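You operate a simulated robot arm through the tools that you are given. There is no shell and no other tool. Be economical: measure what you need, move in short steps, check, and stop when the job is done.

The job below is to be done with a simulated robot arm. You get a single attempt, and the scene is never put back.

Task
Set the source to 60 V and 5 A.
Fine: output off while you turn the knobs, then on again.

The check looks at the end state, three seconds after you hand in, the way a careful person would. Anything else that was tipped, shoved, dropped, spilled or broken makes it a failure.

Robot
A 7-joint arm with a two-finger parallel gripper on a trunk, on a base that drives. Base frame: it is fixed to the floor where the robot stands at the start and does not move with it; the origin is under the middle of the robot, x ahead of it, y to its left, z up; the surface under the hand at the start is at about z = 62. Units: cm, rad, N and s.
With the tool pointing down near the work surface it reaches from about 10 to 64 cm from the robot's upright axis, wherever it stands. Its first joint turns from -2.897 to 2.897 rad. Places, roughly: cabinet current knob [50, 10, 130]; cabinet voltage knob [40, 20, 130]; frequency knob [50, 0, 130]; green switch [40, 20, 120]; main switch [40, 20, 100]; output off button [50, 0, 100]; output on button [50, 10, 100]; phase angle knob [50, -10, 130]; rack fan switch [50, 0, 120]; rack light switch [50, -10, 120]; red switch [50, 10, 120]; reset button [50, -10, 100]; yellow switch [40, 30, 120]. Payload 1.57 kg.
The TCP is the grasp point between the finger pads, 3 cm short of the fingertips. In the tool frame z runs along the fingers and y along their closing line. The gripper opens to 8 cm. The fingers are 1.7 cm wide and 1.2 cm thick; the gripper's body (4 by 8.2 cm) begins 8 cm behind the TCP.
Orientation is told as [roll, pitch, yaw] about the base's x, y, z axes, in that order, counted from this pose: with the fingers straight down and closing along the base's y, the tool's x points along the base's -x, its y along +y and its z along -z.

Tools
- The arm moves only by the tool apply_moves. Its argument "series" is a list of rows, each an object of numbers (a shift or turn left out is 0, a gripper value left out holds the last): "x", "y", "z": the shift along the tool's x, y, z in cm; "rx", "ry", "rz": the turn, a rotation vector about the tool's x, y, z in rad; "gripper": the opening in per cent of the stroke, from 0 (shut) to 100 (fully open). In form: [{"x": .., "y": .., "z": .., "rx": .., "ry": .., "rz": .., "gripper": ..}, ...]. A call has 1 to 12 rows; each row is the pose to reach, as a shift and turn from the pose commanded when the call began, along the tool's axes at that moment. Rows are played at 5 a second. More than 5 cm and 0.15 rad between two rows, or a gripper value outside its range, and nothing of the call is played. Where a pose cannot be reached the arm comes as near as it can. A force on the tool above 80 N (or 10 N above the force at the start of the call, whichever is more), or a blocked arm, ends the call early, and 0.2 s more pass. Each finger travels about 7.2 cm/s and halts on what it meets, pressing with about 22 N; the grip force reading is that of the motor and also rises with nothing between the fingers. The clock runs only during rows and for 0.2 s after the last one: add rows that repeat a pose to give the fingers time. It gives the time, the measured TCP pose, the force on the tool (base axes), the opening and the grip force at its end, in the units of the frame above (readings bear some noise), with the torque about the TCP (base axes, N m) and any sound that the robot's microphone picked up.
- Cameras (640 x 400 px; columns grow to the right, rows downward): "scene" is now at [1.14, 12.7, 161.04]; the picture's right is [-0.12, -0.99, 0.00], its down [-0.44, 0.05, -0.90] and it looks along [0.89, -0.11, -0.44] (base axes); focal length 265 px, centre (320, 200). "wrist" rides on the gripper at [7.2, -0.7, -12.2] in the tool frame; the picture's right is [0.09, 1.00, 0.00], its down [-0.84, 0.08, -0.54] and it looks along [-0.54, 0.05, 0.84] (tool axes); focal length 238 px, centre (320, 200). There is no depth. A picture from a camera that has moved, and an enlarged one, comes with that camera's place and axes in the base frame and with its lens.
- snapshot(camera): a new picture of that camera. No time passes.
- move_column(by): slides the trunk up (or, below 0, down) by that many cm; the arm and the scene camera ride with it, the base frame stays. It gives what a move gives, with no picture.
- roll_base(legs): drives the robot by 1 to 6 legs, each [ahead, left, turn to the left] in cm, cm and rad, along the robot's own axes; the way and the turn of a leg run together, so that a leg with both is an arc; at most 150 cm and 3.142 rad a leg. The arm and the cameras ride along, it lands a little off, and it stops where it bumps. It gives what a move gives.
- pan_tilt(pan, tilt): turns the head with the scene camera to pan (to the left, within 1.501 rad either way) and tilt (down, from -0.506 to 1.204), counted from straight ahead of the robot. It gives what a move gives.
- inspect(camera, box): a new picture of the part [left, top, right, bottom] of that camera's present view, enlarged. No time passes.
- close_job(): hands the job in; it is judged then, once.

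Work in short steps. Places have to be worked out from the pictures, the camera data and where the tool is seen: move nearer, look again, correct. Check each grasp and each placing, and mend what went wrong. You have 120 turns and 78 pictures in all, those below and enlarged ones among them. Open the gripper and draw the arm clear of the work before you hand the job in, unless the task says otherwise; then end with one line.

The tools are called after ">>>" as name(argument=value, ...) on one line, values as JSON. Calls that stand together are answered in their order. apply_moves: Moves the arm, as the interface text tells. Its arguments: {"type":"object","properties":{"series":{"type":"array"}},"required":["series"]} The other tools are called the same way: move_column (by) slides the trunk up or down; roll_base (legs) drives the base; pan_tilt (pan, tilt) turns the head that bears the scene camera; snapshot (camera) takes a picture; inspect (camera, box) takes an enlarged picture of a part of a camera's view; close_job () hands the job in.

At the start:

```text
time: 0.0
tool_pos: [26.6, 20.04, 150.92]
tcp_rot: [0.0, 0.0, 0.0]
force: [0.3, -0.1, 0.0]
moment: [0.0, 0.02, -0.02]
width: 8.0
grip_force: 0.1
trunk travel left (down, up): [-40.0, 8.0]
robot x, y, heading: [-0.29, 0.19, -0.003]
head pan, tilt: [-0.122, 0.461]
```

scene: 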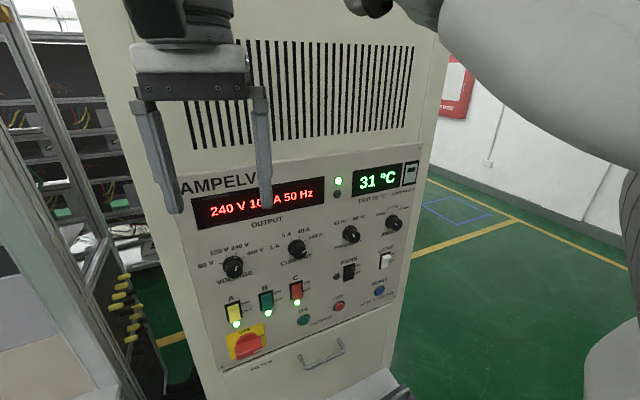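
wrist: 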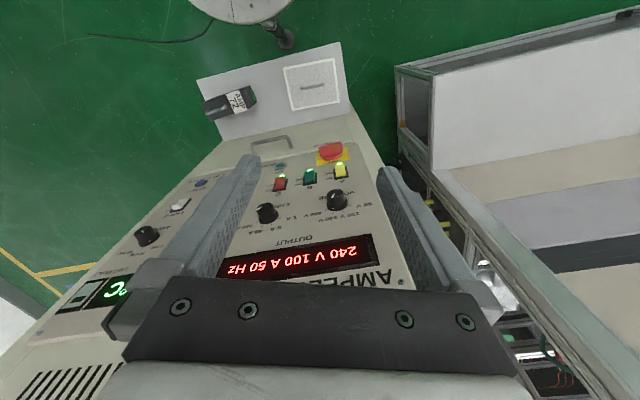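

The panel shows 240 V 100 A 50 Hz. I'll enlarge the panel to read the labels.

>>> inspect(camera="scene", box=[180, 160, 340, 260])

>>> inspect(camera="scene", box=[190, 220, 350, 320])

>>> inspect(camera="scene", box=[200, 280, 400, 400])

```text
4.00 times, centred on (260, 210) of scene
camera zoom: at [1.14, 12.7, 161.04], right [-0.12, -0.99, 0.0], down [-0.44, 0.05, -0.9], along [0.89, -0.11, -0.44], focal length 1059 px, centre (560, 160)
```

zoom: 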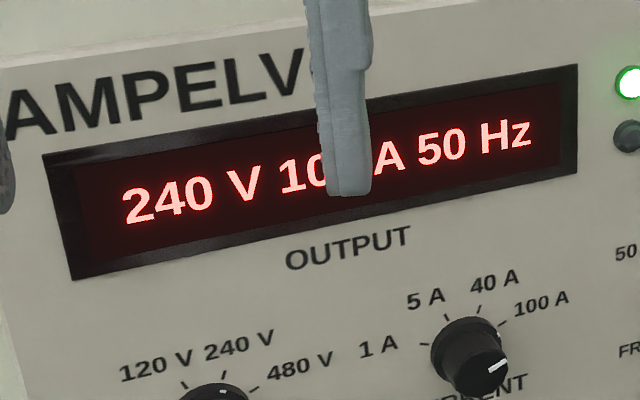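

```text
4.00 times, centred on (270, 270) of scene
camera zoom: at [1.14, 12.7, 161.04], right [-0.12, -0.99, 0.0], down [-0.44, 0.05, -0.9], along [0.89, -0.11, -0.44], focal length 1059 px, centre (520, -80)
```

zoom: 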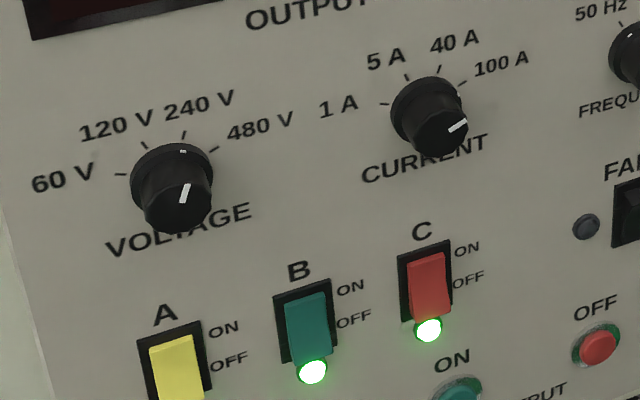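

```text
3.20 times, centred on (300, 340) of scene
camera zoom: at [1.14, 12.7, 161.04], right [-0.12, -0.99, 0.0], down [-0.44, 0.05, -0.9], along [0.89, -0.11, -0.44], focal length 847 px, centre (384, -248)
```

zoom: 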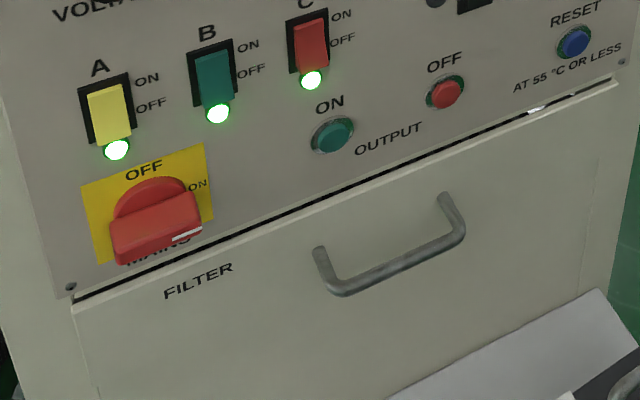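

Voltage and current knobs both need two steps counter-clockwise. The hand needs room to point horizontally, so I check the surroundings before backing up.

>>> pan_tilt(pan=1.5, tilt=0.7)

>>> snapshot(camera="scene")

>>> pan_tilt(pan=-1.5, tilt=0.7)

>>> snapshot(camera="scene")

```text
time: 1.7
tool_pos: [26.64, 20.07, 150.93]
tcp_rot: [0.0, 0.0, -0.001]
force: [0.8, 0.3, 0.4]
moment: [0.01, 0.0, -0.01]
width: 8.0
grip_force: 0.0
trunk travel left (down, up): [-40.0, 8.0]
robot x, y, heading: [0.11, 0.04, 0.001]
head pan, tilt: [1.499, 0.7]
```

```text
72 pictures are left
camera scene: at [-7.36, 22.29, 158.92], right [1.0, -0.07, 0.0], down [-0.05, -0.64, -0.77], along [0.06, 0.76, -0.64], focal length 265 px, centre (320, 200)
```

scene: 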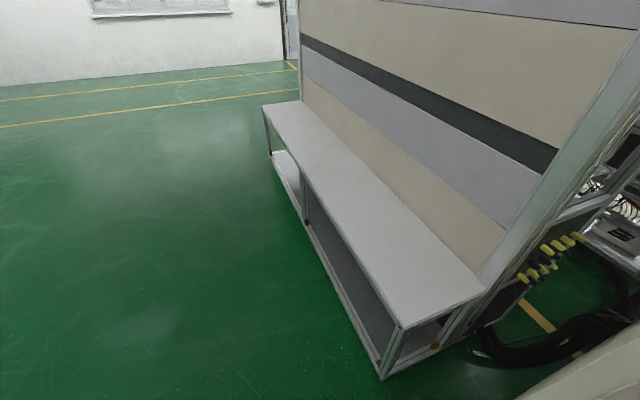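

```text
time: 4.3
tool_pos: [26.66, 20.06, 150.89]
tcp_rot: [0.0, 0.001, -0.001]
force: [0.9, -0.6, 1.1]
moment: [0.02, -0.01, 0.0]
width: 8.02
grip_force: 0.1
trunk travel left (down, up): [-40.0, 8.0]
robot x, y, heading: [-0.09, 0.05, 0.0]
head pan, tilt: [-1.499, 0.7]
```

```text
71 pictures are left
camera scene: at [-7.36, 5.35, 158.92], right [-1.0, -0.07, 0.0], down [-0.05, 0.64, -0.76], along [0.06, -0.76, -0.64], focal length 265 px, centre (320, 200)
```

scene: 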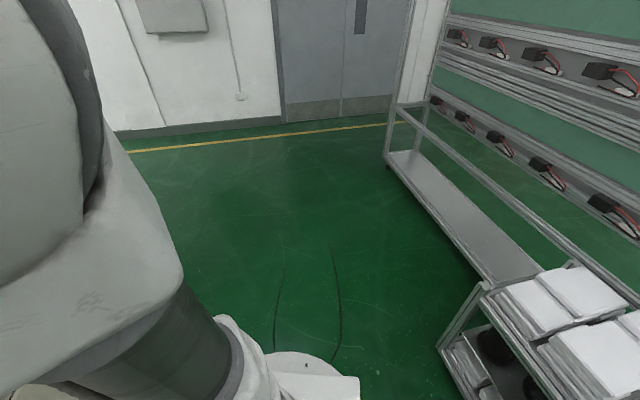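

There's a rack roughly 60 cm behind, so backing up 15 cm is safe. Then I look at the panel again from there.

>>> roll_base(legs=[[-15, 0, 0]])

>>> pan_tilt(pan=0.0, tilt=0.45)

>>> snapshot(camera="scene")

```text
time: 5.9
tool_pos: [11.67, 20.04, 151.0]
tcp_rot: [0.0, 0.0, -0.001]
force: [-0.8, 0.0, 0.0]
moment: [-0.01, -0.01, 0.01]
width: 8.0
grip_force: 0.0
trunk travel left (down, up): [-40.0, 8.0]
robot x, y, heading: [-15.03, 0.44, 0.005]
head pan, tilt: [-1.499, 0.7]
```

```text
time: 7.5
tool_pos: [11.71, 20.04, 150.91]
tcp_rot: [0.001, 0.002, 0.0]
force: [-0.3, 0.5, 0.7]
moment: [0.0, 0.0, 0.0]
width: 8.01
grip_force: 0.1
trunk travel left (down, up): [-40.0, 8.0]
robot x, y, heading: [-14.79, -0.31, -0.004]
head pan, tilt: [0.0, 0.45]
```

```text
70 pictures are left
camera scene: at [-13.69, 13.81, 161.13], right [0.0, -1.0, 0.0], down [-0.44, 0.0, -0.9], along [0.9, 0.0, -0.44], focal length 265 px, centre (320, 200)
```

scene: 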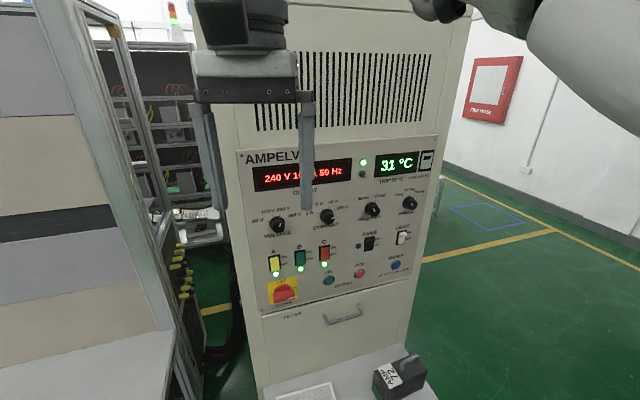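

Now I pitch the hand so that the fingers point ahead, moving it slightly forward and down.

>>> apply_moves(series=[{"x": -1, "z": 1, "ry": -0.1428}, {"x": -2, "z": 2, "ry": -0.2856}, {"x": -3, "z": 3, "ry": -0.4284}, {"x": -4, "z": 4, "ry": -0.5712}, {"x": -5, "z": 5, "ry": -0.714}, {"x": -6, "z": 6, "ry": -0.8568}, {"x": -7, "z": 7, "ry": -0.9996}, {"x": -8, "z": 8, "ry": -1.1424}, {"x": -9, "z": 9, "ry": -1.2852}, {"x": -10, "z": 10, "ry": -1.428}, {"x": -11, "z": 11, "ry": -1.5708}, {"x": -11, "z": 11, "ry": -1.5708}])

>>> snapshot(camera="wrist")

>>> snapshot(camera="scene")

```text
time: 9.0
tool_pos: [21.64, 13.86, 143.94]
tcp_rot: [0.081, -0.85, -0.219]
force: [0.3, -0.5, -0.6]
moment: [-0.01, 0.0, 0.02]
width: 8.01
grip_force: 0.1
trunk travel left (down, up): [-40.0, 8.0]
robot x, y, heading: [-15.14, -0.06, 0.002]
head pan, tilt: [0.0, 0.45]
stopped in row 7: the arm was blocked; the commanded pose is now the measured one
```

```text
69 pictures are left
camera wrist: at [7.75, 15.22, 146.63], right [0.1, 1.0, -0.02], down [0.15, 0.0, 0.99], along [0.98, -0.1, -0.15], focal length 238 px, centre (320, 200)
```

wrist: 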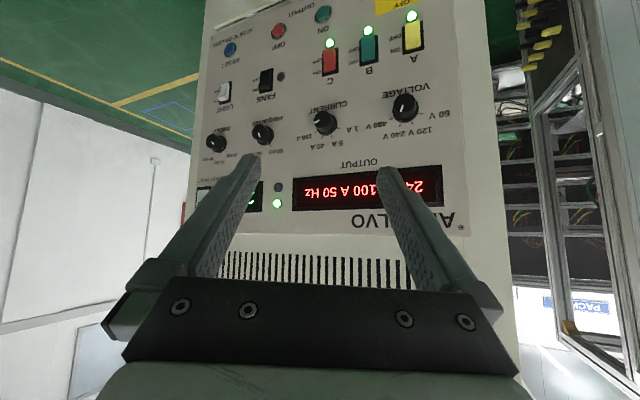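

```text
68 pictures are left
camera scene: at [-13.73, 13.85, 160.99], right [0.0, -1.0, 0.0], down [-0.45, 0.0, -0.89], along [0.89, 0.0, -0.45], focal length 265 px, centre (320, 200)
```

scene: 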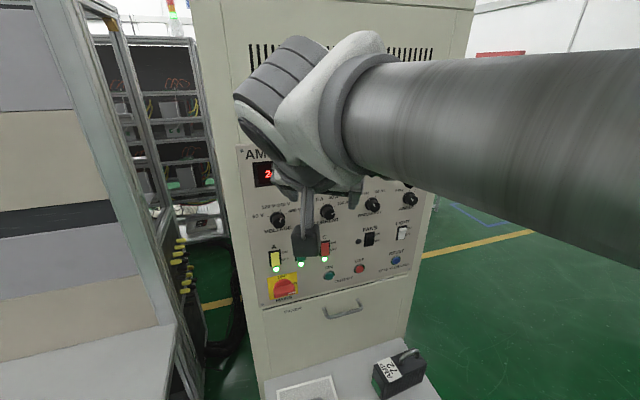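

The arm jammed because the wrist is too close to its axis. I'll drive back-right and turn left so that the robot faces the panel squarely from further off.

>>> roll_base(legs=[[-4, -20, 0], [0, 0, 0.3]])

>>> snapshot(camera="scene")

```text
time: 12.3
tool_pos: [12.0, 3.82, 143.98]
tcp_rot: [0.082, -0.845, 0.082]
force: [-0.7, 0.7, -0.2]
moment: [-0.01, 0.01, -0.04]
width: 8.01
grip_force: 0.1
trunk travel left (down, up): [-40.0, 8.0]
robot x, y, heading: [-19.07, -20.17, 0.297]
head pan, tilt: [0.0, 0.45]
```

```text
67 pictures are left
camera scene: at [-21.88, -6.5, 161.13], right [0.3, -0.96, 0.0], down [-0.42, -0.13, -0.9], along [0.86, 0.27, -0.44], focal length 265 px, centre (320, 200)
```

scene: 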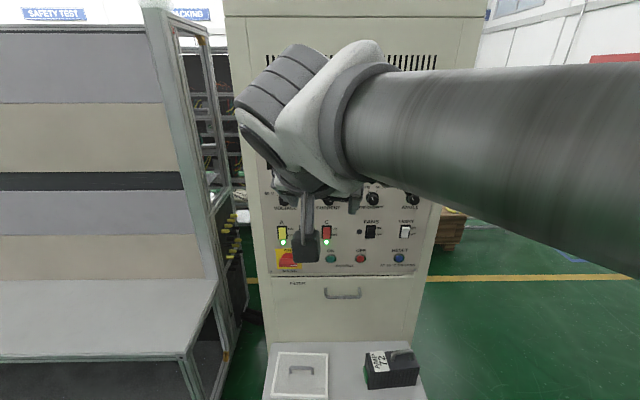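

The robot now faces the panel squarely (rows are level). I'll extend the hand forward and finish turning it to point at the panel along heading 0.30.

>>> apply_moves(series=[{"x": -1, "y": 1.1, "z": 2.7}, {"x": -2, "y": 2.2, "z": 5.4}, {"x": -3, "y": 3.3, "z": 8.1}, {"x": -4, "y": 4.4, "z": 10.8, "rx": -0.026, "ry": -0.144, "rz": -0.022}, {"x": -5, "y": 5.5, "z": 13.5, "rx": -0.052, "ry": -0.288, "rz": -0.044}, {"x": -6, "y": 6.6, "z": 16.3, "rx": -0.079, "ry": -0.431, "rz": -0.065}, {"x": -6, "y": 6.6, "z": 16.3, "rx": -0.105, "ry": -0.575, "rz": -0.087}, {"x": -6, "y": 6.6, "z": 16.3, "rx": -0.131, "ry": -0.719, "rz": -0.109}, {"x": -6, "y": 6.6, "z": 16.3, "rx": -0.131, "ry": -0.719, "rz": -0.109}])

>>> snapshot(camera="wrist")

>>> snapshot(camera="scene")

```text
time: 14.3
tool_pos: [27.03, 13.01, 138.02]
tcp_rot: [-3.037, -1.567, -2.945]
force: [0.4, -0.2, -0.1]
moment: [-0.01, -0.01, 0.01]
width: 8.03
grip_force: 0.1
trunk travel left (down, up): [-40.0, 8.0]
robot x, y, heading: [-18.74, -19.98, 0.3]
head pan, tilt: [0.0, 0.45]
```

```text
66 pictures are left
camera wrist: at [15.54, 8.86, 130.85], right [-0.29, 0.95, -0.09], down [-0.54, -0.09, 0.83], along [0.79, 0.3, 0.54], focal length 238 px, centre (320, 200)
```

wrist: 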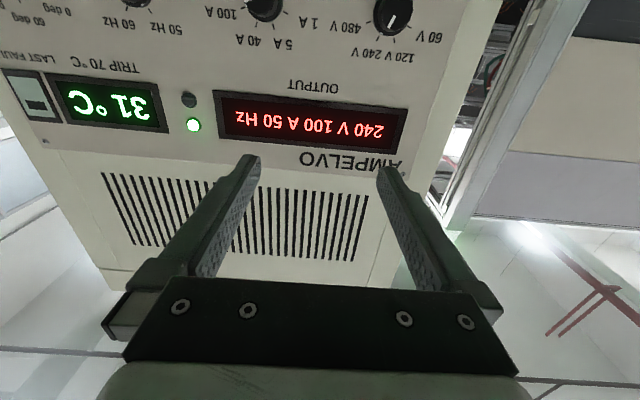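

```text
65 pictures are left
camera scene: at [-21.87, -6.5, 161.13], right [0.3, -0.96, 0.0], down [-0.42, -0.13, -0.9], along [0.86, 0.27, -0.44], focal length 265 px, centre (320, 200)
```

scene: 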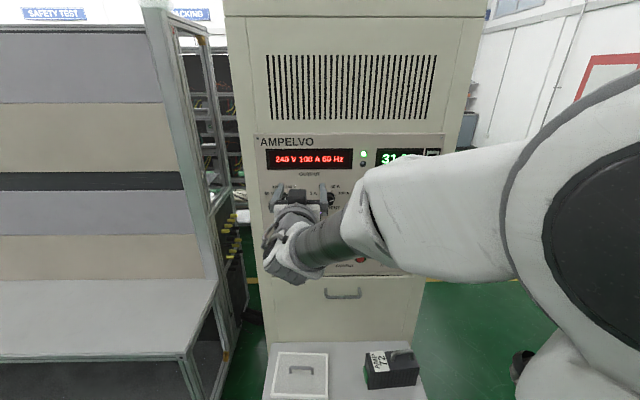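

Hand points squarely at the panel. I estimate OFF at about (48.7, 1.7, 106) and the voltage knob at (41, 23.7, 128). I lower the trunk, close the fingers and look again.

>>> move_column(by=-20)

>>> apply_moves(series=[{"y": -2.5, "x": 1, "gripper": 0}, {"y": -5, "x": 2, "gripper": 0}, {"y": -7.5, "x": 3, "gripper": 0}, {"y": -10, "x": 4, "gripper": 0}, {"y": -12.5, "x": 5, "gripper": 0}, {"y": -15, "x": 6, "z": 1}, {"y": -17, "x": 7, "z": 2}, {"y": -17, "x": 7, "z": 2}])

>>> snapshot(camera="wrist")

>>> snapshot(camera="scene")

```text
time: 16.5
tool_pos: [26.97, 12.99, 118.12]
tcp_rot: [-2.923, -1.566, -3.06]
force: [-0.9, -0.4, -0.3]
moment: [-0.04, 0.02, -0.02]
width: 8.0
grip_force: 0.0
trunk travel left (down, up): [-20.0, 28.0]
robot x, y, heading: [-18.96, -20.08, 0.303]
head pan, tilt: [0.0, 0.45]
```

```text
time: 18.3
tool_pos: [30.66, 1.75, 112.78]
tcp_rot: [-0.893, -1.563, 1.192]
force: [-1.0, 1.0, -0.7]
moment: [-0.02, 0.02, -0.01]
width: 0.0
grip_force: 21.1
out of reach, approached as far as the arm can: row 5, 6, 7, 8
trunk travel left (down, up): [-20.0, 28.0]
robot x, y, heading: [-18.83, -19.95, 0.304]
head pan, tilt: [0.0, 0.45]
```

```text
64 pictures are left
camera wrist: at [19.02, -2.52, 105.69], right [-0.29, 0.95, -0.1], down [-0.54, -0.08, 0.84], along [0.79, 0.3, 0.53], focal length 238 px, centre (320, 200)
```

wrist: 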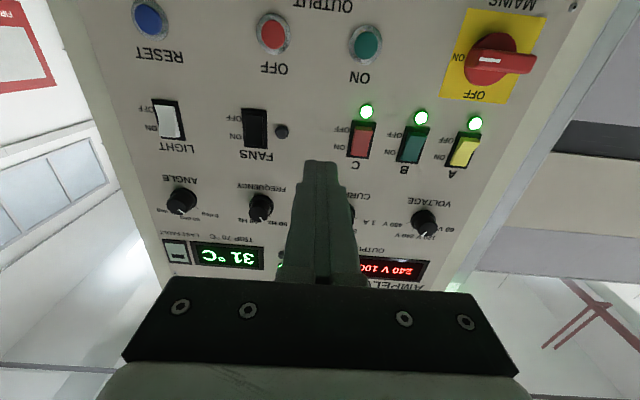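

```text
63 pictures are left
camera scene: at [-21.88, -6.5, 141.13], right [0.3, -0.96, 0.0], down [-0.42, -0.13, -0.9], along [0.86, 0.27, -0.44], focal length 265 px, centre (320, 200)
```

scene: 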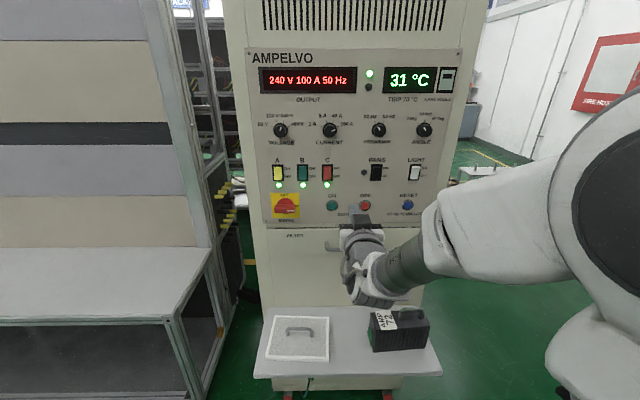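

The pose was short of the mark since it's too close to the arm. OFF seems at lateral −13.2, z≈105, face depth ≈48; I extend toward the panel and check.

>>> apply_moves(series=[{"z": 2}, {"z": 4}, {"z": 6}, {"z": 6}])

```text
time: 19.3
tool_pos: [36.37, 3.48, 112.95]
tcp_rot: [-2.807, -1.567, 3.106]
force: [-0.1, 0.3, -1.0]
moment: [0.0, -0.02, 0.0]
width: 0.0
grip_force: 21.0
trunk travel left (down, up): [-20.0, 28.0]
robot x, y, heading: [-18.94, -19.85, 0.299]
head pan, tilt: [0.0, 0.45]
```

Depth is 35.8 now. Shift right and down to line up with OFF.

>>> apply_moves(series=[{"y": -2, "x": 2.6}, {"y": -4, "x": 5.3}, {"y": -5.8, "x": 7.9}, {"y": -5.8, "x": 7.9}])

>>> snapshot(camera="wrist")

>>> inspect(camera="scene", box=[240, 100, 480, 250])

```text
time: 20.3
tool_pos: [37.13, 0.7, 109.06]
tcp_rot: [-0.115, -1.539, 0.415]
force: [-0.6, 0.5, -0.4]
moment: [0.0, 0.01, 0.01]
width: 0.0
grip_force: 21.5
out of reach, approached as far as the arm can: row 2, 3, 4
trunk travel left (down, up): [-20.0, 28.0]
robot x, y, heading: [-18.84, -20.28, 0.296]
head pan, tilt: [0.0, 0.45]
```

```text
62 pictures are left
camera wrist: at [25.4, -3.59, 102.17], right [-0.3, 0.95, -0.1], down [-0.52, -0.08, 0.85], along [0.8, 0.3, 0.51], focal length 238 px, centre (320, 200)
```

wrist: 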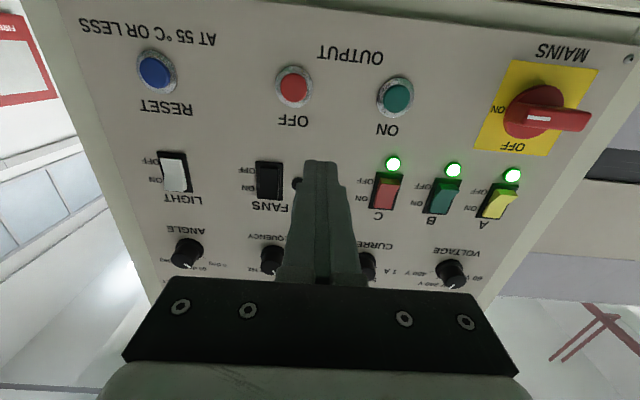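

```text
2.67 times, centred on (360, 175) of scene
camera zoom: at [-21.85, -6.53, 141.14], right [0.3, -0.96, 0.0], down [-0.42, -0.13, -0.9], along [0.86, 0.27, -0.44], focal length 706 px, centre (213, 267)
```

zoom: 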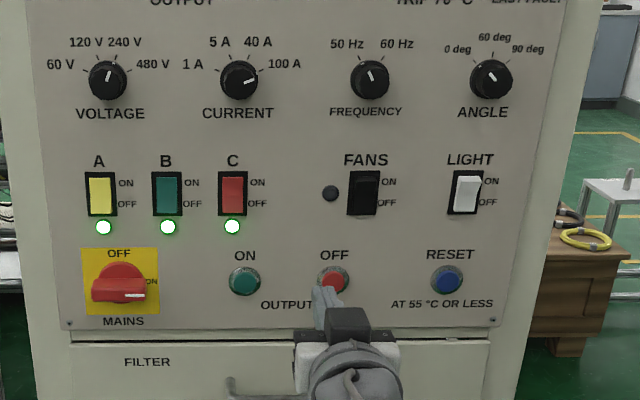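

The joint limits stop the arm here; I'll put the arm back to a comfortable posture and use the trunk and base to shift down and right instead.

>>> apply_moves(series=[{"y": 1.5, "x": -2, "ry": -0.016}, {"y": 3, "x": -4, "ry": -0.032}, {"y": 3, "x": -4, "ry": -0.032}])

>>> roll_base(legs=[[0, -6, 0]])

>>> move_column(by=-8)

>>> inspect(camera="scene", box=[240, 60, 480, 210])

>>> snapshot(camera="wrist")

```text
time: 21.1
tool_pos: [36.17, 3.7, 112.87]
tcp_rot: [-3.126, -1.536, -2.859]
force: [0.0, -0.7, 0.1]
moment: [0.02, -0.02, 0.02]
width: 0.0
grip_force: 21.5
trunk travel left (down, up): [-20.0, 28.0]
robot x, y, heading: [-18.54, -19.99, 0.299]
head pan, tilt: [0.0, 0.45]
```

```text
time: 22.2
tool_pos: [38.06, -2.18, 112.97]
tcp_rot: [-3.12, -1.535, -2.866]
force: [0.2, 0.0, -0.1]
moment: [-0.02, -0.01, 0.01]
width: 0.0
grip_force: 22.0
trunk travel left (down, up): [-20.0, 28.0]
robot x, y, heading: [-17.11, -25.95, 0.308]
head pan, tilt: [0.0, 0.45]
```

```text
time: 23.4
tool_pos: [37.98, -2.13, 104.95]
tcp_rot: [-3.121, -1.536, -2.861]
force: [-0.1, 0.3, 0.9]
moment: [0.02, 0.01, 0.02]
width: 0.02
grip_force: 21.3
trunk travel left (down, up): [-12.0, 36.0]
robot x, y, heading: [-17.09, -25.85, 0.302]
head pan, tilt: [0.0, 0.45]
```

```text
2.67 times, centred on (360, 135) of scene
camera zoom: at [-20.11, -12.25, 133.14], right [0.3, -0.96, 0.0], down [-0.42, -0.13, -0.9], along [0.86, 0.27, -0.44], focal length 706 px, centre (213, 373)
```

zoom: 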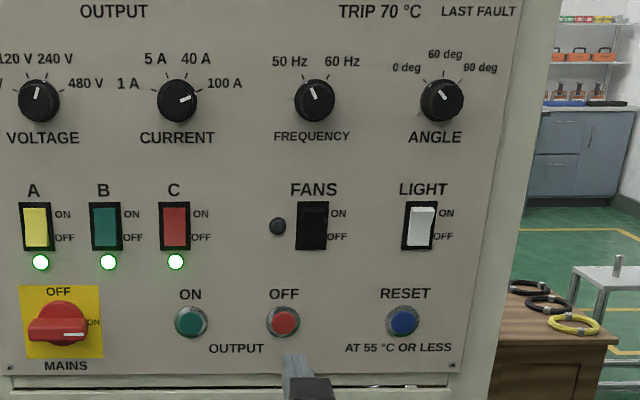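

```text
59 pictures are left
camera wrist: at [26.7, -6.22, 97.36], right [-0.29, 0.95, -0.09], down [-0.57, -0.09, 0.82], along [0.77, 0.29, 0.57], focal length 238 px, centre (320, 200)
```

wrist: 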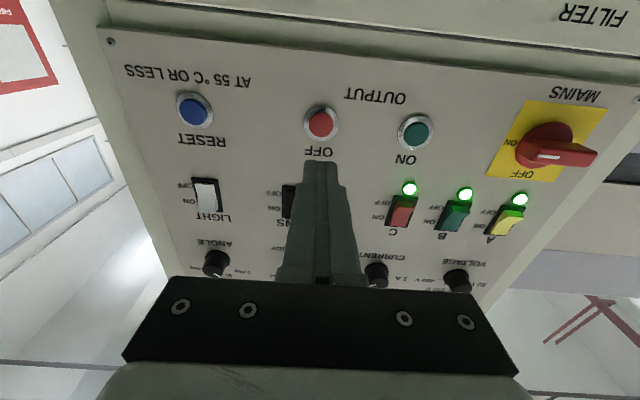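

Alignment with OFF is good (lat −13.3, z 104.9); I fix the small pitch error and advance to about 3 cm off.

>>> apply_moves(series=[{"z": 2, "ry": 0.035}, {"z": 4, "ry": 0.035}, {"z": 6, "ry": 0.035}, {"z": 6, "ry": 0.035}])

>>> inspect(camera="scene", box=[280, 130, 400, 205])

>>> snapshot(camera="wrist")

```text
time: 24.4
tool_pos: [43.62, -0.43, 105.21]
tcp_rot: [-0.837, -1.57, 1.136]
force: [0.6, -0.3, -0.6]
moment: [0.02, 0.02, -0.01]
width: 0.0
grip_force: 20.6
trunk travel left (down, up): [-12.0, 36.0]
robot x, y, heading: [-17.35, -25.62, 0.301]
head pan, tilt: [0.0, 0.45]
```

```text
5.33 times, centred on (340, 168) of scene
camera zoom: at [-20.1, -12.25, 133.13], right [0.3, -0.96, 0.0], down [-0.42, -0.13, -0.9], along [0.86, 0.27, -0.44], focal length 1412 px, centre (213, 373)
```

zoom: 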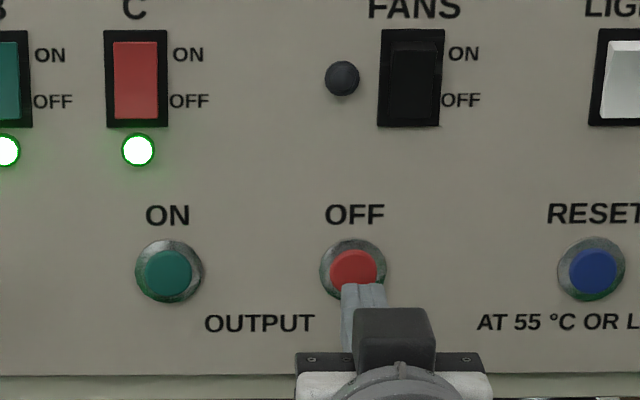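

```text
57 pictures are left
camera wrist: at [32.22, -4.51, 98.02], right [-0.29, 0.95, -0.09], down [-0.54, -0.09, 0.84], along [0.79, 0.3, 0.54], focal length 238 px, centre (320, 200)
```

wrist: 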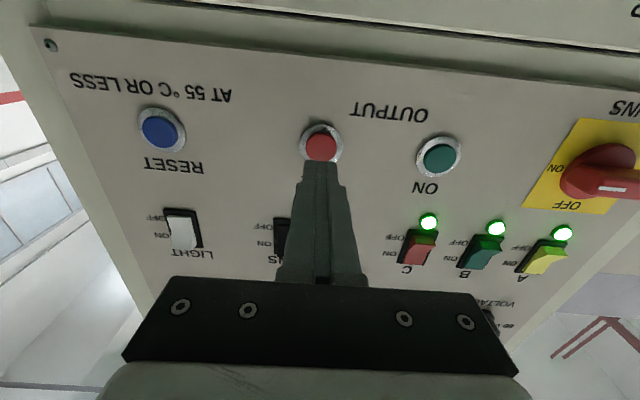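

Fingertips line up with the OFF button. Advance in small steps, watching force.

>>> apply_moves(series=[{"z": 0.7}, {"z": 1.4}, {"z": 2.0}, {"z": 2.5}, {"z": 2.5}])

>>> snapshot(camera="scene")

```text
time: 25.6
tool_pos: [46.1, 0.39, 105.21]
tcp_rot: [-0.834, -1.572, 1.132]
force: [0.5, -0.3, -0.5]
moment: [-0.02, -0.02, -0.04]
width: 0.0
grip_force: 21.5
trunk travel left (down, up): [-12.0, 36.0]
robot x, y, heading: [-17.23, -25.63, 0.299]
head pan, tilt: [0.0, 0.45]
```

```text
56 pictures are left
camera scene: at [-20.1, -12.25, 133.13], right [0.3, -0.96, 0.0], down [-0.42, -0.13, -0.9], along [0.86, 0.27, -0.44], focal length 265 px, centre (320, 200)
```

scene: 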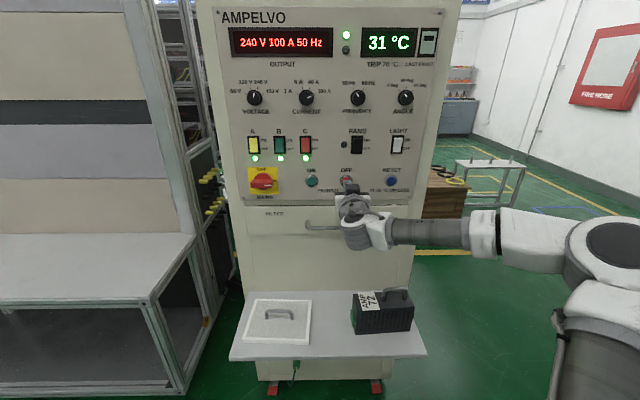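

Tip depth is about 47.1, no contact yet. Continue.

>>> apply_moves(series=[{"z": 0.3}, {"z": 0.6}, {"z": 0.9}, {"z": 1.2}, {"z": 1.2}])

>>> inspect(camera="scene", box=[210, 0, 450, 150])

>>> snapshot(camera="wrist")

```text
time: 26.8
tool_pos: [47.28, 0.74, 105.15]
tcp_rot: [-0.94, -1.568, 1.238]
force: [-1.9, -0.7, -0.3]
moment: [-0.02, -0.05, 0.02]
width: 0.01
grip_force: 21.1
trunk travel left (down, up): [-12.0, 36.0]
robot x, y, heading: [-17.35, -25.94, 0.303]
head pan, tilt: [0.0, 0.45]
```

```text
2.67 times, centred on (330, 75) of scene
camera zoom: at [-20.12, -12.25, 133.13], right [0.3, -0.96, 0.0], down [-0.42, -0.13, -0.9], along [0.86, 0.27, -0.44], focal length 706 px, centre (293, 533)
```

zoom: 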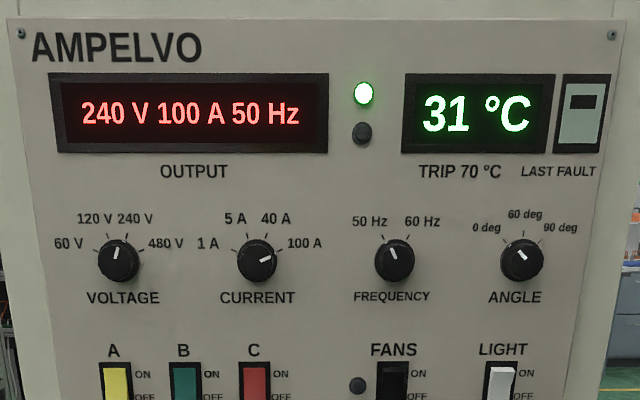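

```text
54 pictures are left
camera wrist: at [35.72, -3.45, 97.96], right [-0.29, 0.95, -0.09], down [-0.54, -0.09, 0.84], along [0.79, 0.3, 0.54], focal length 238 px, centre (320, 200)
```

wrist: 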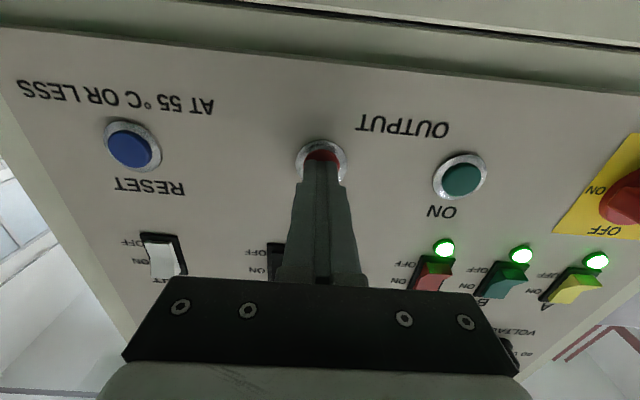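

Contact began (about 2 N). Press a little further.

>>> apply_moves(series=[{"z": 0.2}, {"z": 0.4}, {"z": 0.6}, {"z": 0.6}])

>>> inspect(camera="scene", box=[210, 0, 450, 150])

```text
time: 27.8
tool_pos: [47.59, 0.93, 105.25]
tcp_rot: [-0.274, -1.568, 0.572]
force: [-29.1, -14.5, -8.9]
moment: [-0.18, 0.27, -0.14]
width: 0.02
grip_force: 21.4
trunk travel left (down, up): [-12.0, 36.0]
robot x, y, heading: [-17.21, -25.63, 0.302]
head pan, tilt: [0.0, 0.45]
heard: click
```

```text
2.67 times, centred on (330, 75) of scene
camera zoom: at [-20.32, -12.36, 133.13], right [0.3, -0.96, 0.0], down [-0.41, -0.13, -0.9], along [0.86, 0.27, -0.43], focal length 706 px, centre (293, 533)
```

zoom: 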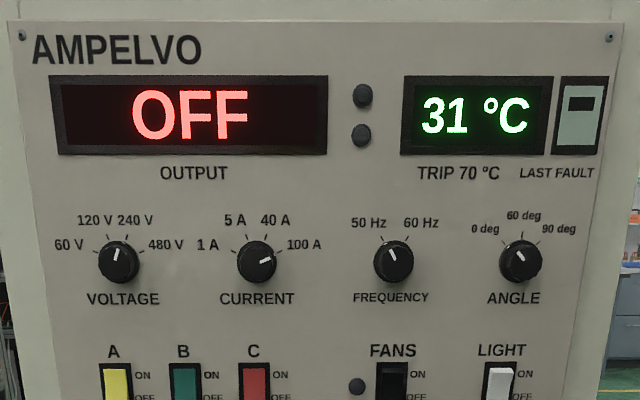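

Display reads OFF. Retreat, raise the trunk by 22 and drive left 12 to work on the voltage knob (estimated lat 10.35, z 127.4).

>>> apply_moves(series=[{"z": -2}, {"z": -4.5}, {"z": -7}, {"z": -10}, {"z": -10}])

>>> move_column(by=22)

>>> roll_base(legs=[[0, 12, 0]])

>>> apply_moves(series=[{"y": 2.5, "gripper": 100}, {"y": 5}, {"y": 7.5}, {"y": 9.5}, {"y": 11.6}, {"y": 11.6}])

>>> snapshot(camera="wrist")

>>> snapshot(camera="scene")

```text
time: 29.0
tool_pos: [38.3, -2.0, 105.26]
tcp_rot: [-1.363, -1.569, 1.662]
force: [-0.1, 0.6, -0.9]
moment: [-0.01, -0.05, 0.0]
width: 0.01
grip_force: 21.3
trunk travel left (down, up): [-12.0, 36.0]
robot x, y, heading: [-17.23, -26.07, 0.301]
head pan, tilt: [0.0, 0.45]
```

```text
time: 31.4
tool_pos: [38.32, -2.03, 127.16]
tcp_rot: [-0.959, -1.568, 1.258]
force: [-0.1, 0.6, -0.6]
moment: [-0.01, 0.04, 0.02]
width: 0.0
grip_force: 21.3
trunk travel left (down, up): [-34.0, 14.0]
robot x, y, heading: [-17.36, -25.65, 0.301]
head pan, tilt: [0.0, 0.45]
```

```text
time: 32.9
tool_pos: [34.61, 9.45, 127.14]
tcp_rot: [-0.872, -1.57, 1.17]
force: [0.0, -0.5, -0.9]
moment: [0.01, 0.0, -0.03]
width: 0.0
grip_force: 21.7
trunk travel left (down, up): [-34.0, 14.0]
robot x, y, heading: [-20.34, -14.29, 0.3]
head pan, tilt: [0.0, 0.45]
```

```text
time: 34.3
tool_pos: [31.26, 20.6, 127.31]
tcp_rot: [-0.862, -1.571, 1.159]
force: [-0.9, -0.1, 0.7]
moment: [0.05, -0.03, -0.05]
width: 8.01
grip_force: 0.1
trunk travel left (down, up): [-34.0, 14.0]
robot x, y, heading: [-20.94, -14.57, 0.294]
head pan, tilt: [0.0, 0.45]
```

```text
52 pictures are left
camera wrist: at [19.8, 16.42, 120.08], right [-0.29, 0.95, -0.09], down [-0.54, -0.08, 0.84], along [0.79, 0.3, 0.54], focal length 238 px, centre (320, 200)
```

wrist: 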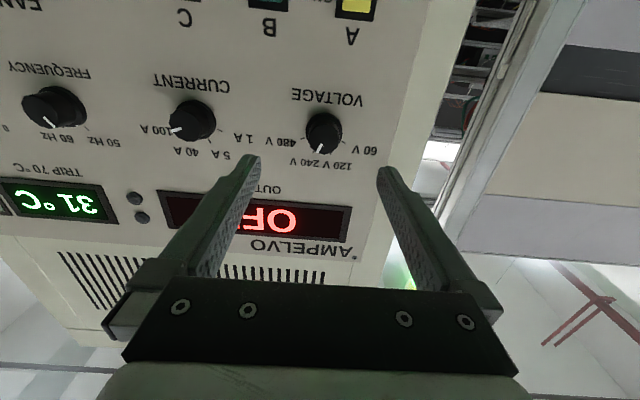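

```text
51 pictures are left
camera scene: at [-23.66, -0.74, 155.13], right [0.3, -0.96, 0.0], down [-0.42, -0.13, -0.9], along [0.86, 0.27, -0.44], focal length 265 px, centre (320, 200)
```

scene: 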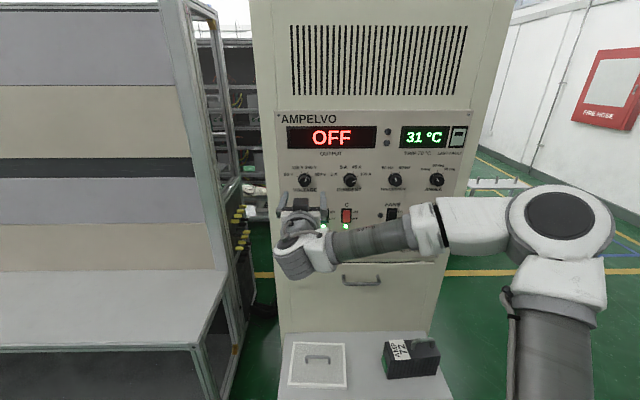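

The voltage knob is nearly in line. I zoom on the dial marks to get the angles before gripping.

>>> inspect(camera="scene", box=[275, 150, 371, 210])

>>> inspect(camera="wrist", box=[240, 80, 400, 180])

```text
6.67 times, centred on (323, 180) of scene
camera zoom: at [-23.66, -0.74, 155.13], right [0.3, -0.96, 0.0], down [-0.42, -0.13, -0.9], along [0.86, 0.27, -0.44], focal length 1765 px, centre (300, 333)
```

zoom: 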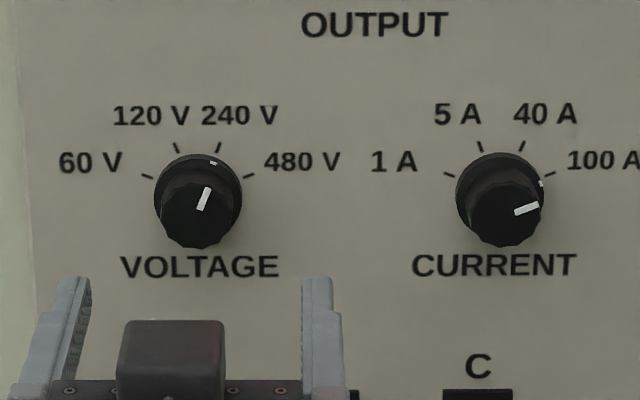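

```text
4.00 times, centred on (320, 130) of wrist
camera zoom: at [19.8, 16.42, 120.08], right [-0.29, 0.95, -0.09], down [-0.54, -0.08, 0.84], along [0.79, 0.3, 0.54], focal length 953 px, centre (320, 480)
```

zoom: 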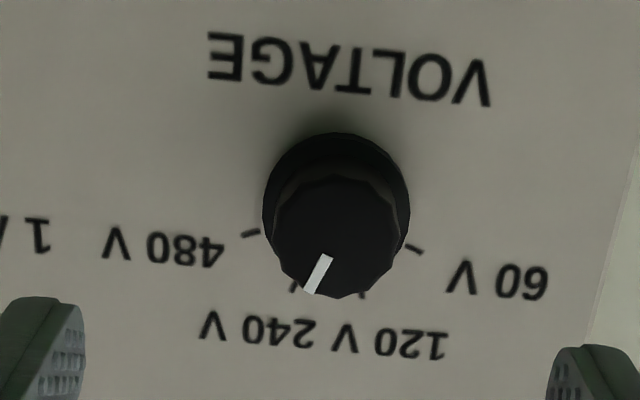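

Detents appear 45° apart, so 90° counter-clockwise (negative about tool z). I pre-rotate the hand +0.785 so that the turn is symmetric.

>>> apply_moves(series=[{"rz": 0.131, "x": -0.2}, {"rz": 0.262, "x": -0.2}, {"rz": 0.393, "x": -0.2}, {"rz": 0.524, "x": -0.2}, {"rz": 0.655, "x": -0.2}, {"rz": 0.785, "x": -0.2}, {"rz": 0.785, "x": -0.2}])

>>> snapshot(camera="wrist")

```text
time: 35.9
tool_pos: [31.25, 20.63, 127.5]
tcp_rot: [1.569, -0.785, -1.272]
force: [-0.8, 0.4, 0.0]
moment: [-0.02, 0.01, 0.04]
width: 7.98
grip_force: 0.1
trunk travel left (down, up): [-34.0, 14.0]
robot x, y, heading: [-20.59, -14.45, 0.301]
head pan, tilt: [0.0, 0.45]
```

```text
48 pictures are left
camera wrist: at [18.23, 21.46, 121.84], right [-0.23, 0.73, 0.64], down [-0.36, -0.67, 0.65], along [0.91, -0.08, 0.42], focal length 238 px, centre (320, 200)
```

wrist: 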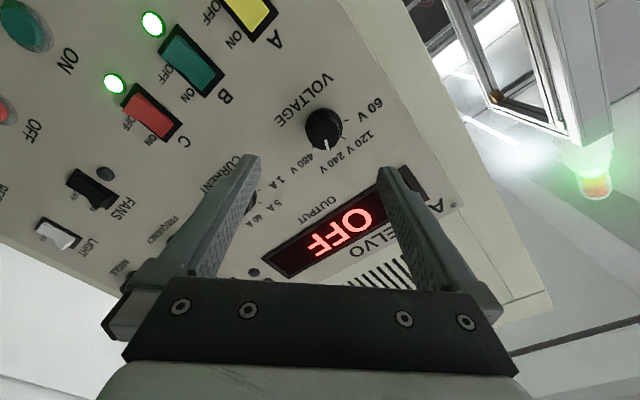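

Still centred (column 323). Approach 6 cm with open fingers.

>>> apply_moves(series=[{"z": 2}, {"z": 4}, {"z": 6}, {"z": 6}])

>>> snapshot(camera="wrist")

>>> inspect(camera="scene", box=[255, 150, 351, 210])

```text
time: 36.9
tool_pos: [37.03, 22.4, 127.29]
tcp_rot: [1.569, -0.788, -1.27]
force: [-0.2, 0.0, 0.1]
moment: [0.03, -0.01, -0.03]
width: 7.99
grip_force: 0.0
trunk travel left (down, up): [-34.0, 14.0]
robot x, y, heading: [-20.55, -14.02, 0.304]
head pan, tilt: [0.0, 0.45]
```

```text
47 pictures are left
camera wrist: at [23.94, 23.24, 121.81], right [-0.23, 0.74, 0.64], down [-0.36, -0.67, 0.65], along [0.91, -0.08, 0.42], focal length 238 px, centre (320, 200)
```

wrist: 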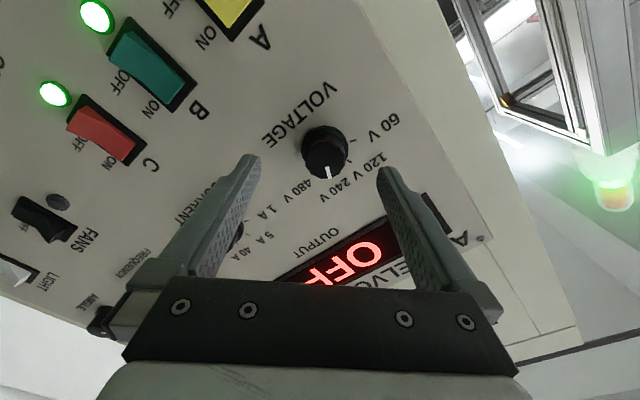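

```text
6.67 times, centred on (303, 180) of scene
camera zoom: at [-23.65, -0.75, 155.13], right [0.3, -0.96, 0.0], down [-0.42, -0.13, -0.9], along [0.86, 0.27, -0.44], focal length 1765 px, centre (433, 333)
```

zoom: 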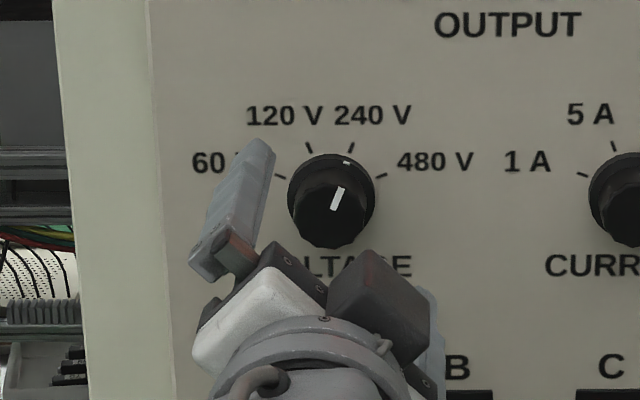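

Tips are level with the knob front, about 0.3 cm off sideways. Correct, advance 2.3 cm and close.

>>> apply_moves(series=[{"y": 0.28}, {"y": 0.28, "z": 1.2}, {"y": 0.28, "z": 2.3}, {"y": 0.28, "z": 2.3}])

>>> snapshot(camera="wrist")

```text
time: 37.9
tool_pos: [39.12, 23.24, 127.64]
tcp_rot: [1.568, -0.789, -1.27]
force: [0.3, 0.1, -0.7]
moment: [-0.01, 0.02, -0.01]
width: 8.0
grip_force: 0.1
trunk travel left (down, up): [-34.0, 14.0]
robot x, y, heading: [-20.84, -14.88, 0.306]
head pan, tilt: [0.0, 0.45]
```

```text
45 pictures are left
camera wrist: at [26.1, 24.07, 122.02], right [-0.23, 0.74, 0.64], down [-0.36, -0.67, 0.65], along [0.91, -0.08, 0.42], focal length 238 px, centre (320, 200)
```

wrist: 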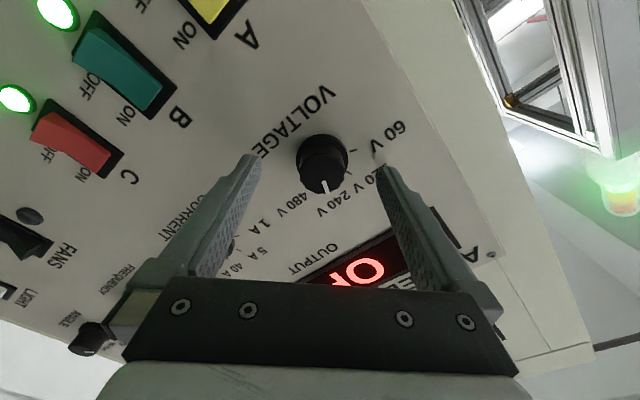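

Knob is centred between the fingers. Advance 0.5 and close on it.

>>> apply_moves(series=[{"z": 0.5}, {"z": 0.5, "gripper": 50}, {"z": 0.5, "gripper": 0}, {"z": 0.5, "gripper": 0}, {"z": 0.5, "gripper": 0}, {"z": 0.5, "gripper": 0}])

>>> snapshot(camera="wrist")

```text
time: 39.3
tool_pos: [39.48, 23.28, 127.71]
tcp_rot: [1.573, -0.787, -1.27]
force: [-3.0, 2.4, 3.0]
moment: [0.03, 0.05, 0.29]
width: 3.04
grip_force: 39.5
trunk travel left (down, up): [-34.0, 14.0]
robot x, y, heading: [-20.78, -14.35, 0.3]
head pan, tilt: [0.0, 0.45]
```

```text
44 pictures are left
camera wrist: at [26.48, 24.27, 122.07], right [-0.23, 0.74, 0.64], down [-0.36, -0.67, 0.65], along [0.9, -0.08, 0.42], focal length 238 px, centre (320, 200)
```

wrist: 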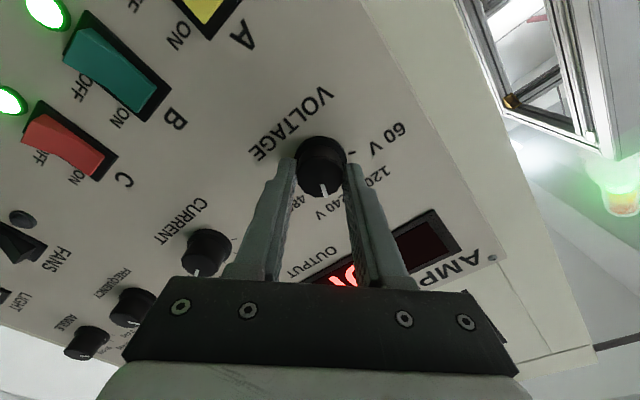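

Gripped (3.04 cm). Turn −0.8 rad (one detent) and check.

>>> apply_moves(series=[{"rz": -0.14}, {"rz": -0.28}, {"rz": -0.42}, {"rz": -0.56}, {"rz": -0.7}, {"rz": -0.8}, {"rz": -0.8}])

>>> snapshot(camera="wrist")

```text
time: 40.9
tool_pos: [39.6, 23.61, 127.66]
tcp_rot: [-1.668, -1.553, 1.971]
force: [-1.8, 12.2, 10.3]
moment: [0.22, -0.46, 0.27]
width: 3.05
grip_force: 39.3
trunk travel left (down, up): [-34.0, 14.0]
robot x, y, heading: [-20.75, -14.3, 0.303]
head pan, tilt: [0.0, 0.45]
```

```text
43 pictures are left
camera wrist: at [28.04, 19.24, 120.49], right [-0.29, 0.95, -0.11], down [-0.55, -0.07, 0.83], along [0.78, 0.31, 0.54], focal length 238 px, centre (320, 200)
```

wrist: 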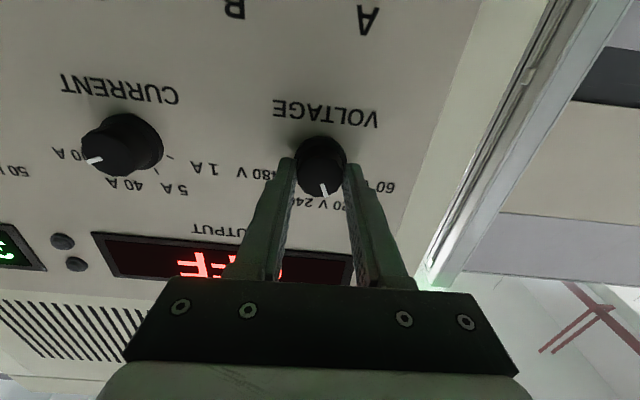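

Pointer moved to 120 V with the hand. Continue another detent.

>>> apply_moves(series=[{"rz": -0.14}, {"rz": -0.28}, {"rz": -0.42}, {"rz": -0.56}, {"rz": -0.7}, {"rz": -0.8}, {"rz": -0.8}])

>>> snapshot(camera="wrist")

```text
time: 42.5
tool_pos: [39.51, 23.55, 127.48]
tcp_rot: [-1.569, -0.753, 1.872]
force: [-4.8, 13.6, 7.3]
moment: [0.27, 0.09, 0.28]
width: 3.02
grip_force: 40.2
trunk travel left (down, up): [-34.0, 14.0]
robot x, y, heading: [-20.57, -14.69, 0.297]
head pan, tilt: [0.0, 0.45]
```

```text
42 pictures are left
camera wrist: at [29.46, 14.58, 123.13], right [-0.18, 0.59, -0.79], down [-0.71, 0.47, 0.52], along [0.68, 0.66, 0.33], focal length 238 px, centre (320, 200)
```

wrist: 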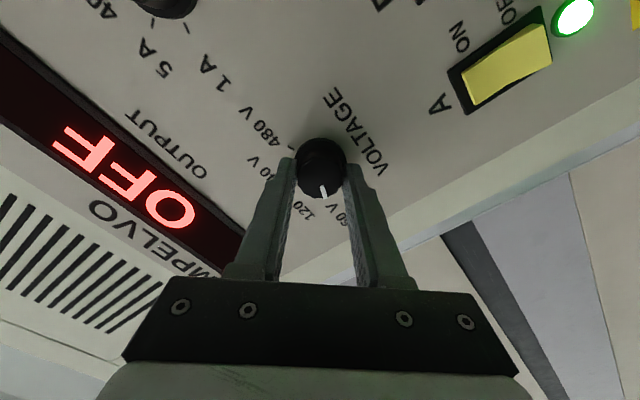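

Pointer looks near 60 V. Release, back off, and check.

>>> apply_moves(series=[{"gripper": 100}, {"gripper": 100}, {"gripper": 100}, {"z": -3}, {"z": -6}, {"z": -8}, {"z": -8}])

>>> inspect(camera="scene", box=[255, 140, 415, 240])

>>> snapshot(camera="wrist")

```text
time: 44.1
tool_pos: [31.95, 21.11, 127.46]
tcp_rot: [-1.572, -0.755, 1.868]
force: [0.6, -0.4, -0.1]
moment: [-0.02, 0.01, -0.03]
width: 7.99
grip_force: 0.1
trunk travel left (down, up): [-34.0, 14.0]
robot x, y, heading: [-20.72, -14.51, 0.302]
head pan, tilt: [0.0, 0.45]
```

```text
4.00 times, centred on (335, 190) of scene
camera zoom: at [-23.66, -0.76, 155.13], right [0.3, -0.96, 0.0], down [-0.42, -0.13, -0.9], along [0.86, 0.27, -0.44], focal length 1059 px, centre (260, 240)
```

zoom: 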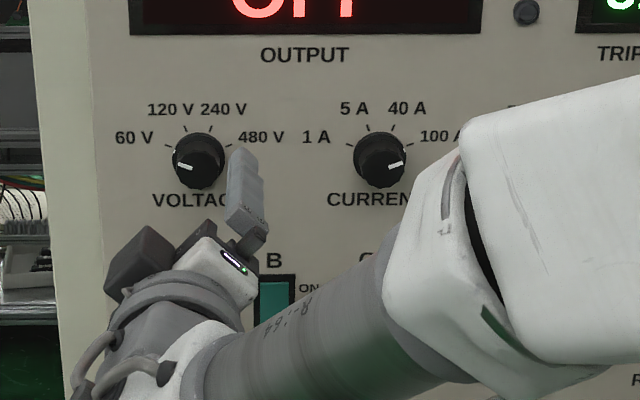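

```text
40 pictures are left
camera wrist: at [21.96, 12.01, 123.1], right [-0.18, 0.59, -0.79], down [-0.71, 0.47, 0.52], along [0.68, 0.66, 0.33], focal length 238 px, centre (320, 200)
```

wrist: 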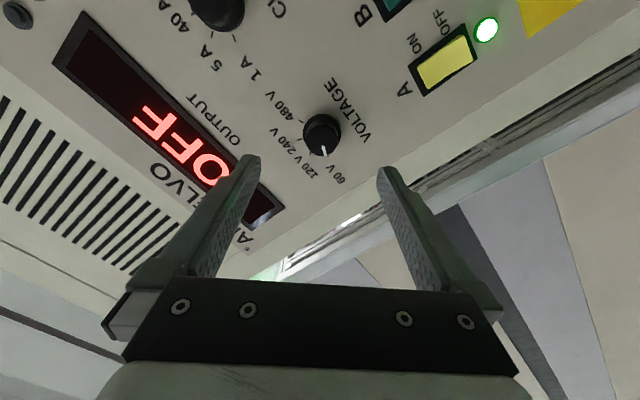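

Voltage is at 60 V. Next: drive right 12.9 cm to the current knob and rotate the hand back by +1.54.

>>> roll_base(legs=[[0, -12.9, 0]])

>>> apply_moves(series=[{"rz": 0.14}, {"rz": 0.28}, {"rz": 0.42}, {"rz": 0.56}, {"rz": 0.7}, {"rz": 0.84}, {"rz": 0.98}, {"rz": 1.12}, {"rz": 1.26}, {"rz": 1.4}, {"rz": 1.54}, {"rz": 1.54}])

>>> snapshot(camera="wrist")

```text
time: 45.7
tool_pos: [35.86, 8.67, 127.54]
tcp_rot: [-1.57, -0.756, 1.87]
force: [-0.2, -0.2, 0.4]
moment: [-0.03, 0.04, -0.02]
width: 8.01
grip_force: 0.0
trunk travel left (down, up): [-34.0, 14.0]
robot x, y, heading: [-16.62, -26.64, 0.298]
head pan, tilt: [0.0, 0.45]
```

```text
time: 48.3
tool_pos: [35.88, 8.78, 127.54]
tcp_rot: [1.571, -0.844, -1.273]
force: [-0.1, 0.1, -0.7]
moment: [0.01, -0.01, 0.01]
width: 7.99
grip_force: 0.1
trunk travel left (down, up): [-34.0, 14.0]
robot x, y, heading: [-17.09, -26.5, 0.3]
head pan, tilt: [0.0, 0.45]
```

```text
39 pictures are left
camera wrist: at [22.86, 9.26, 121.72], right [-0.24, 0.77, 0.59], down [-0.37, -0.64, 0.68], along [0.9, -0.06, 0.44], focal length 238 px, centre (320, 200)
```

wrist: 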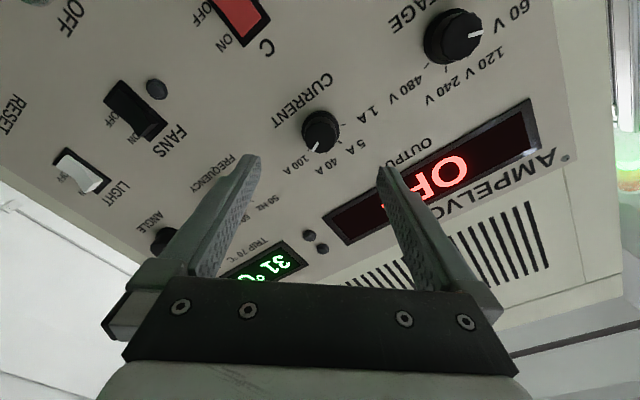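

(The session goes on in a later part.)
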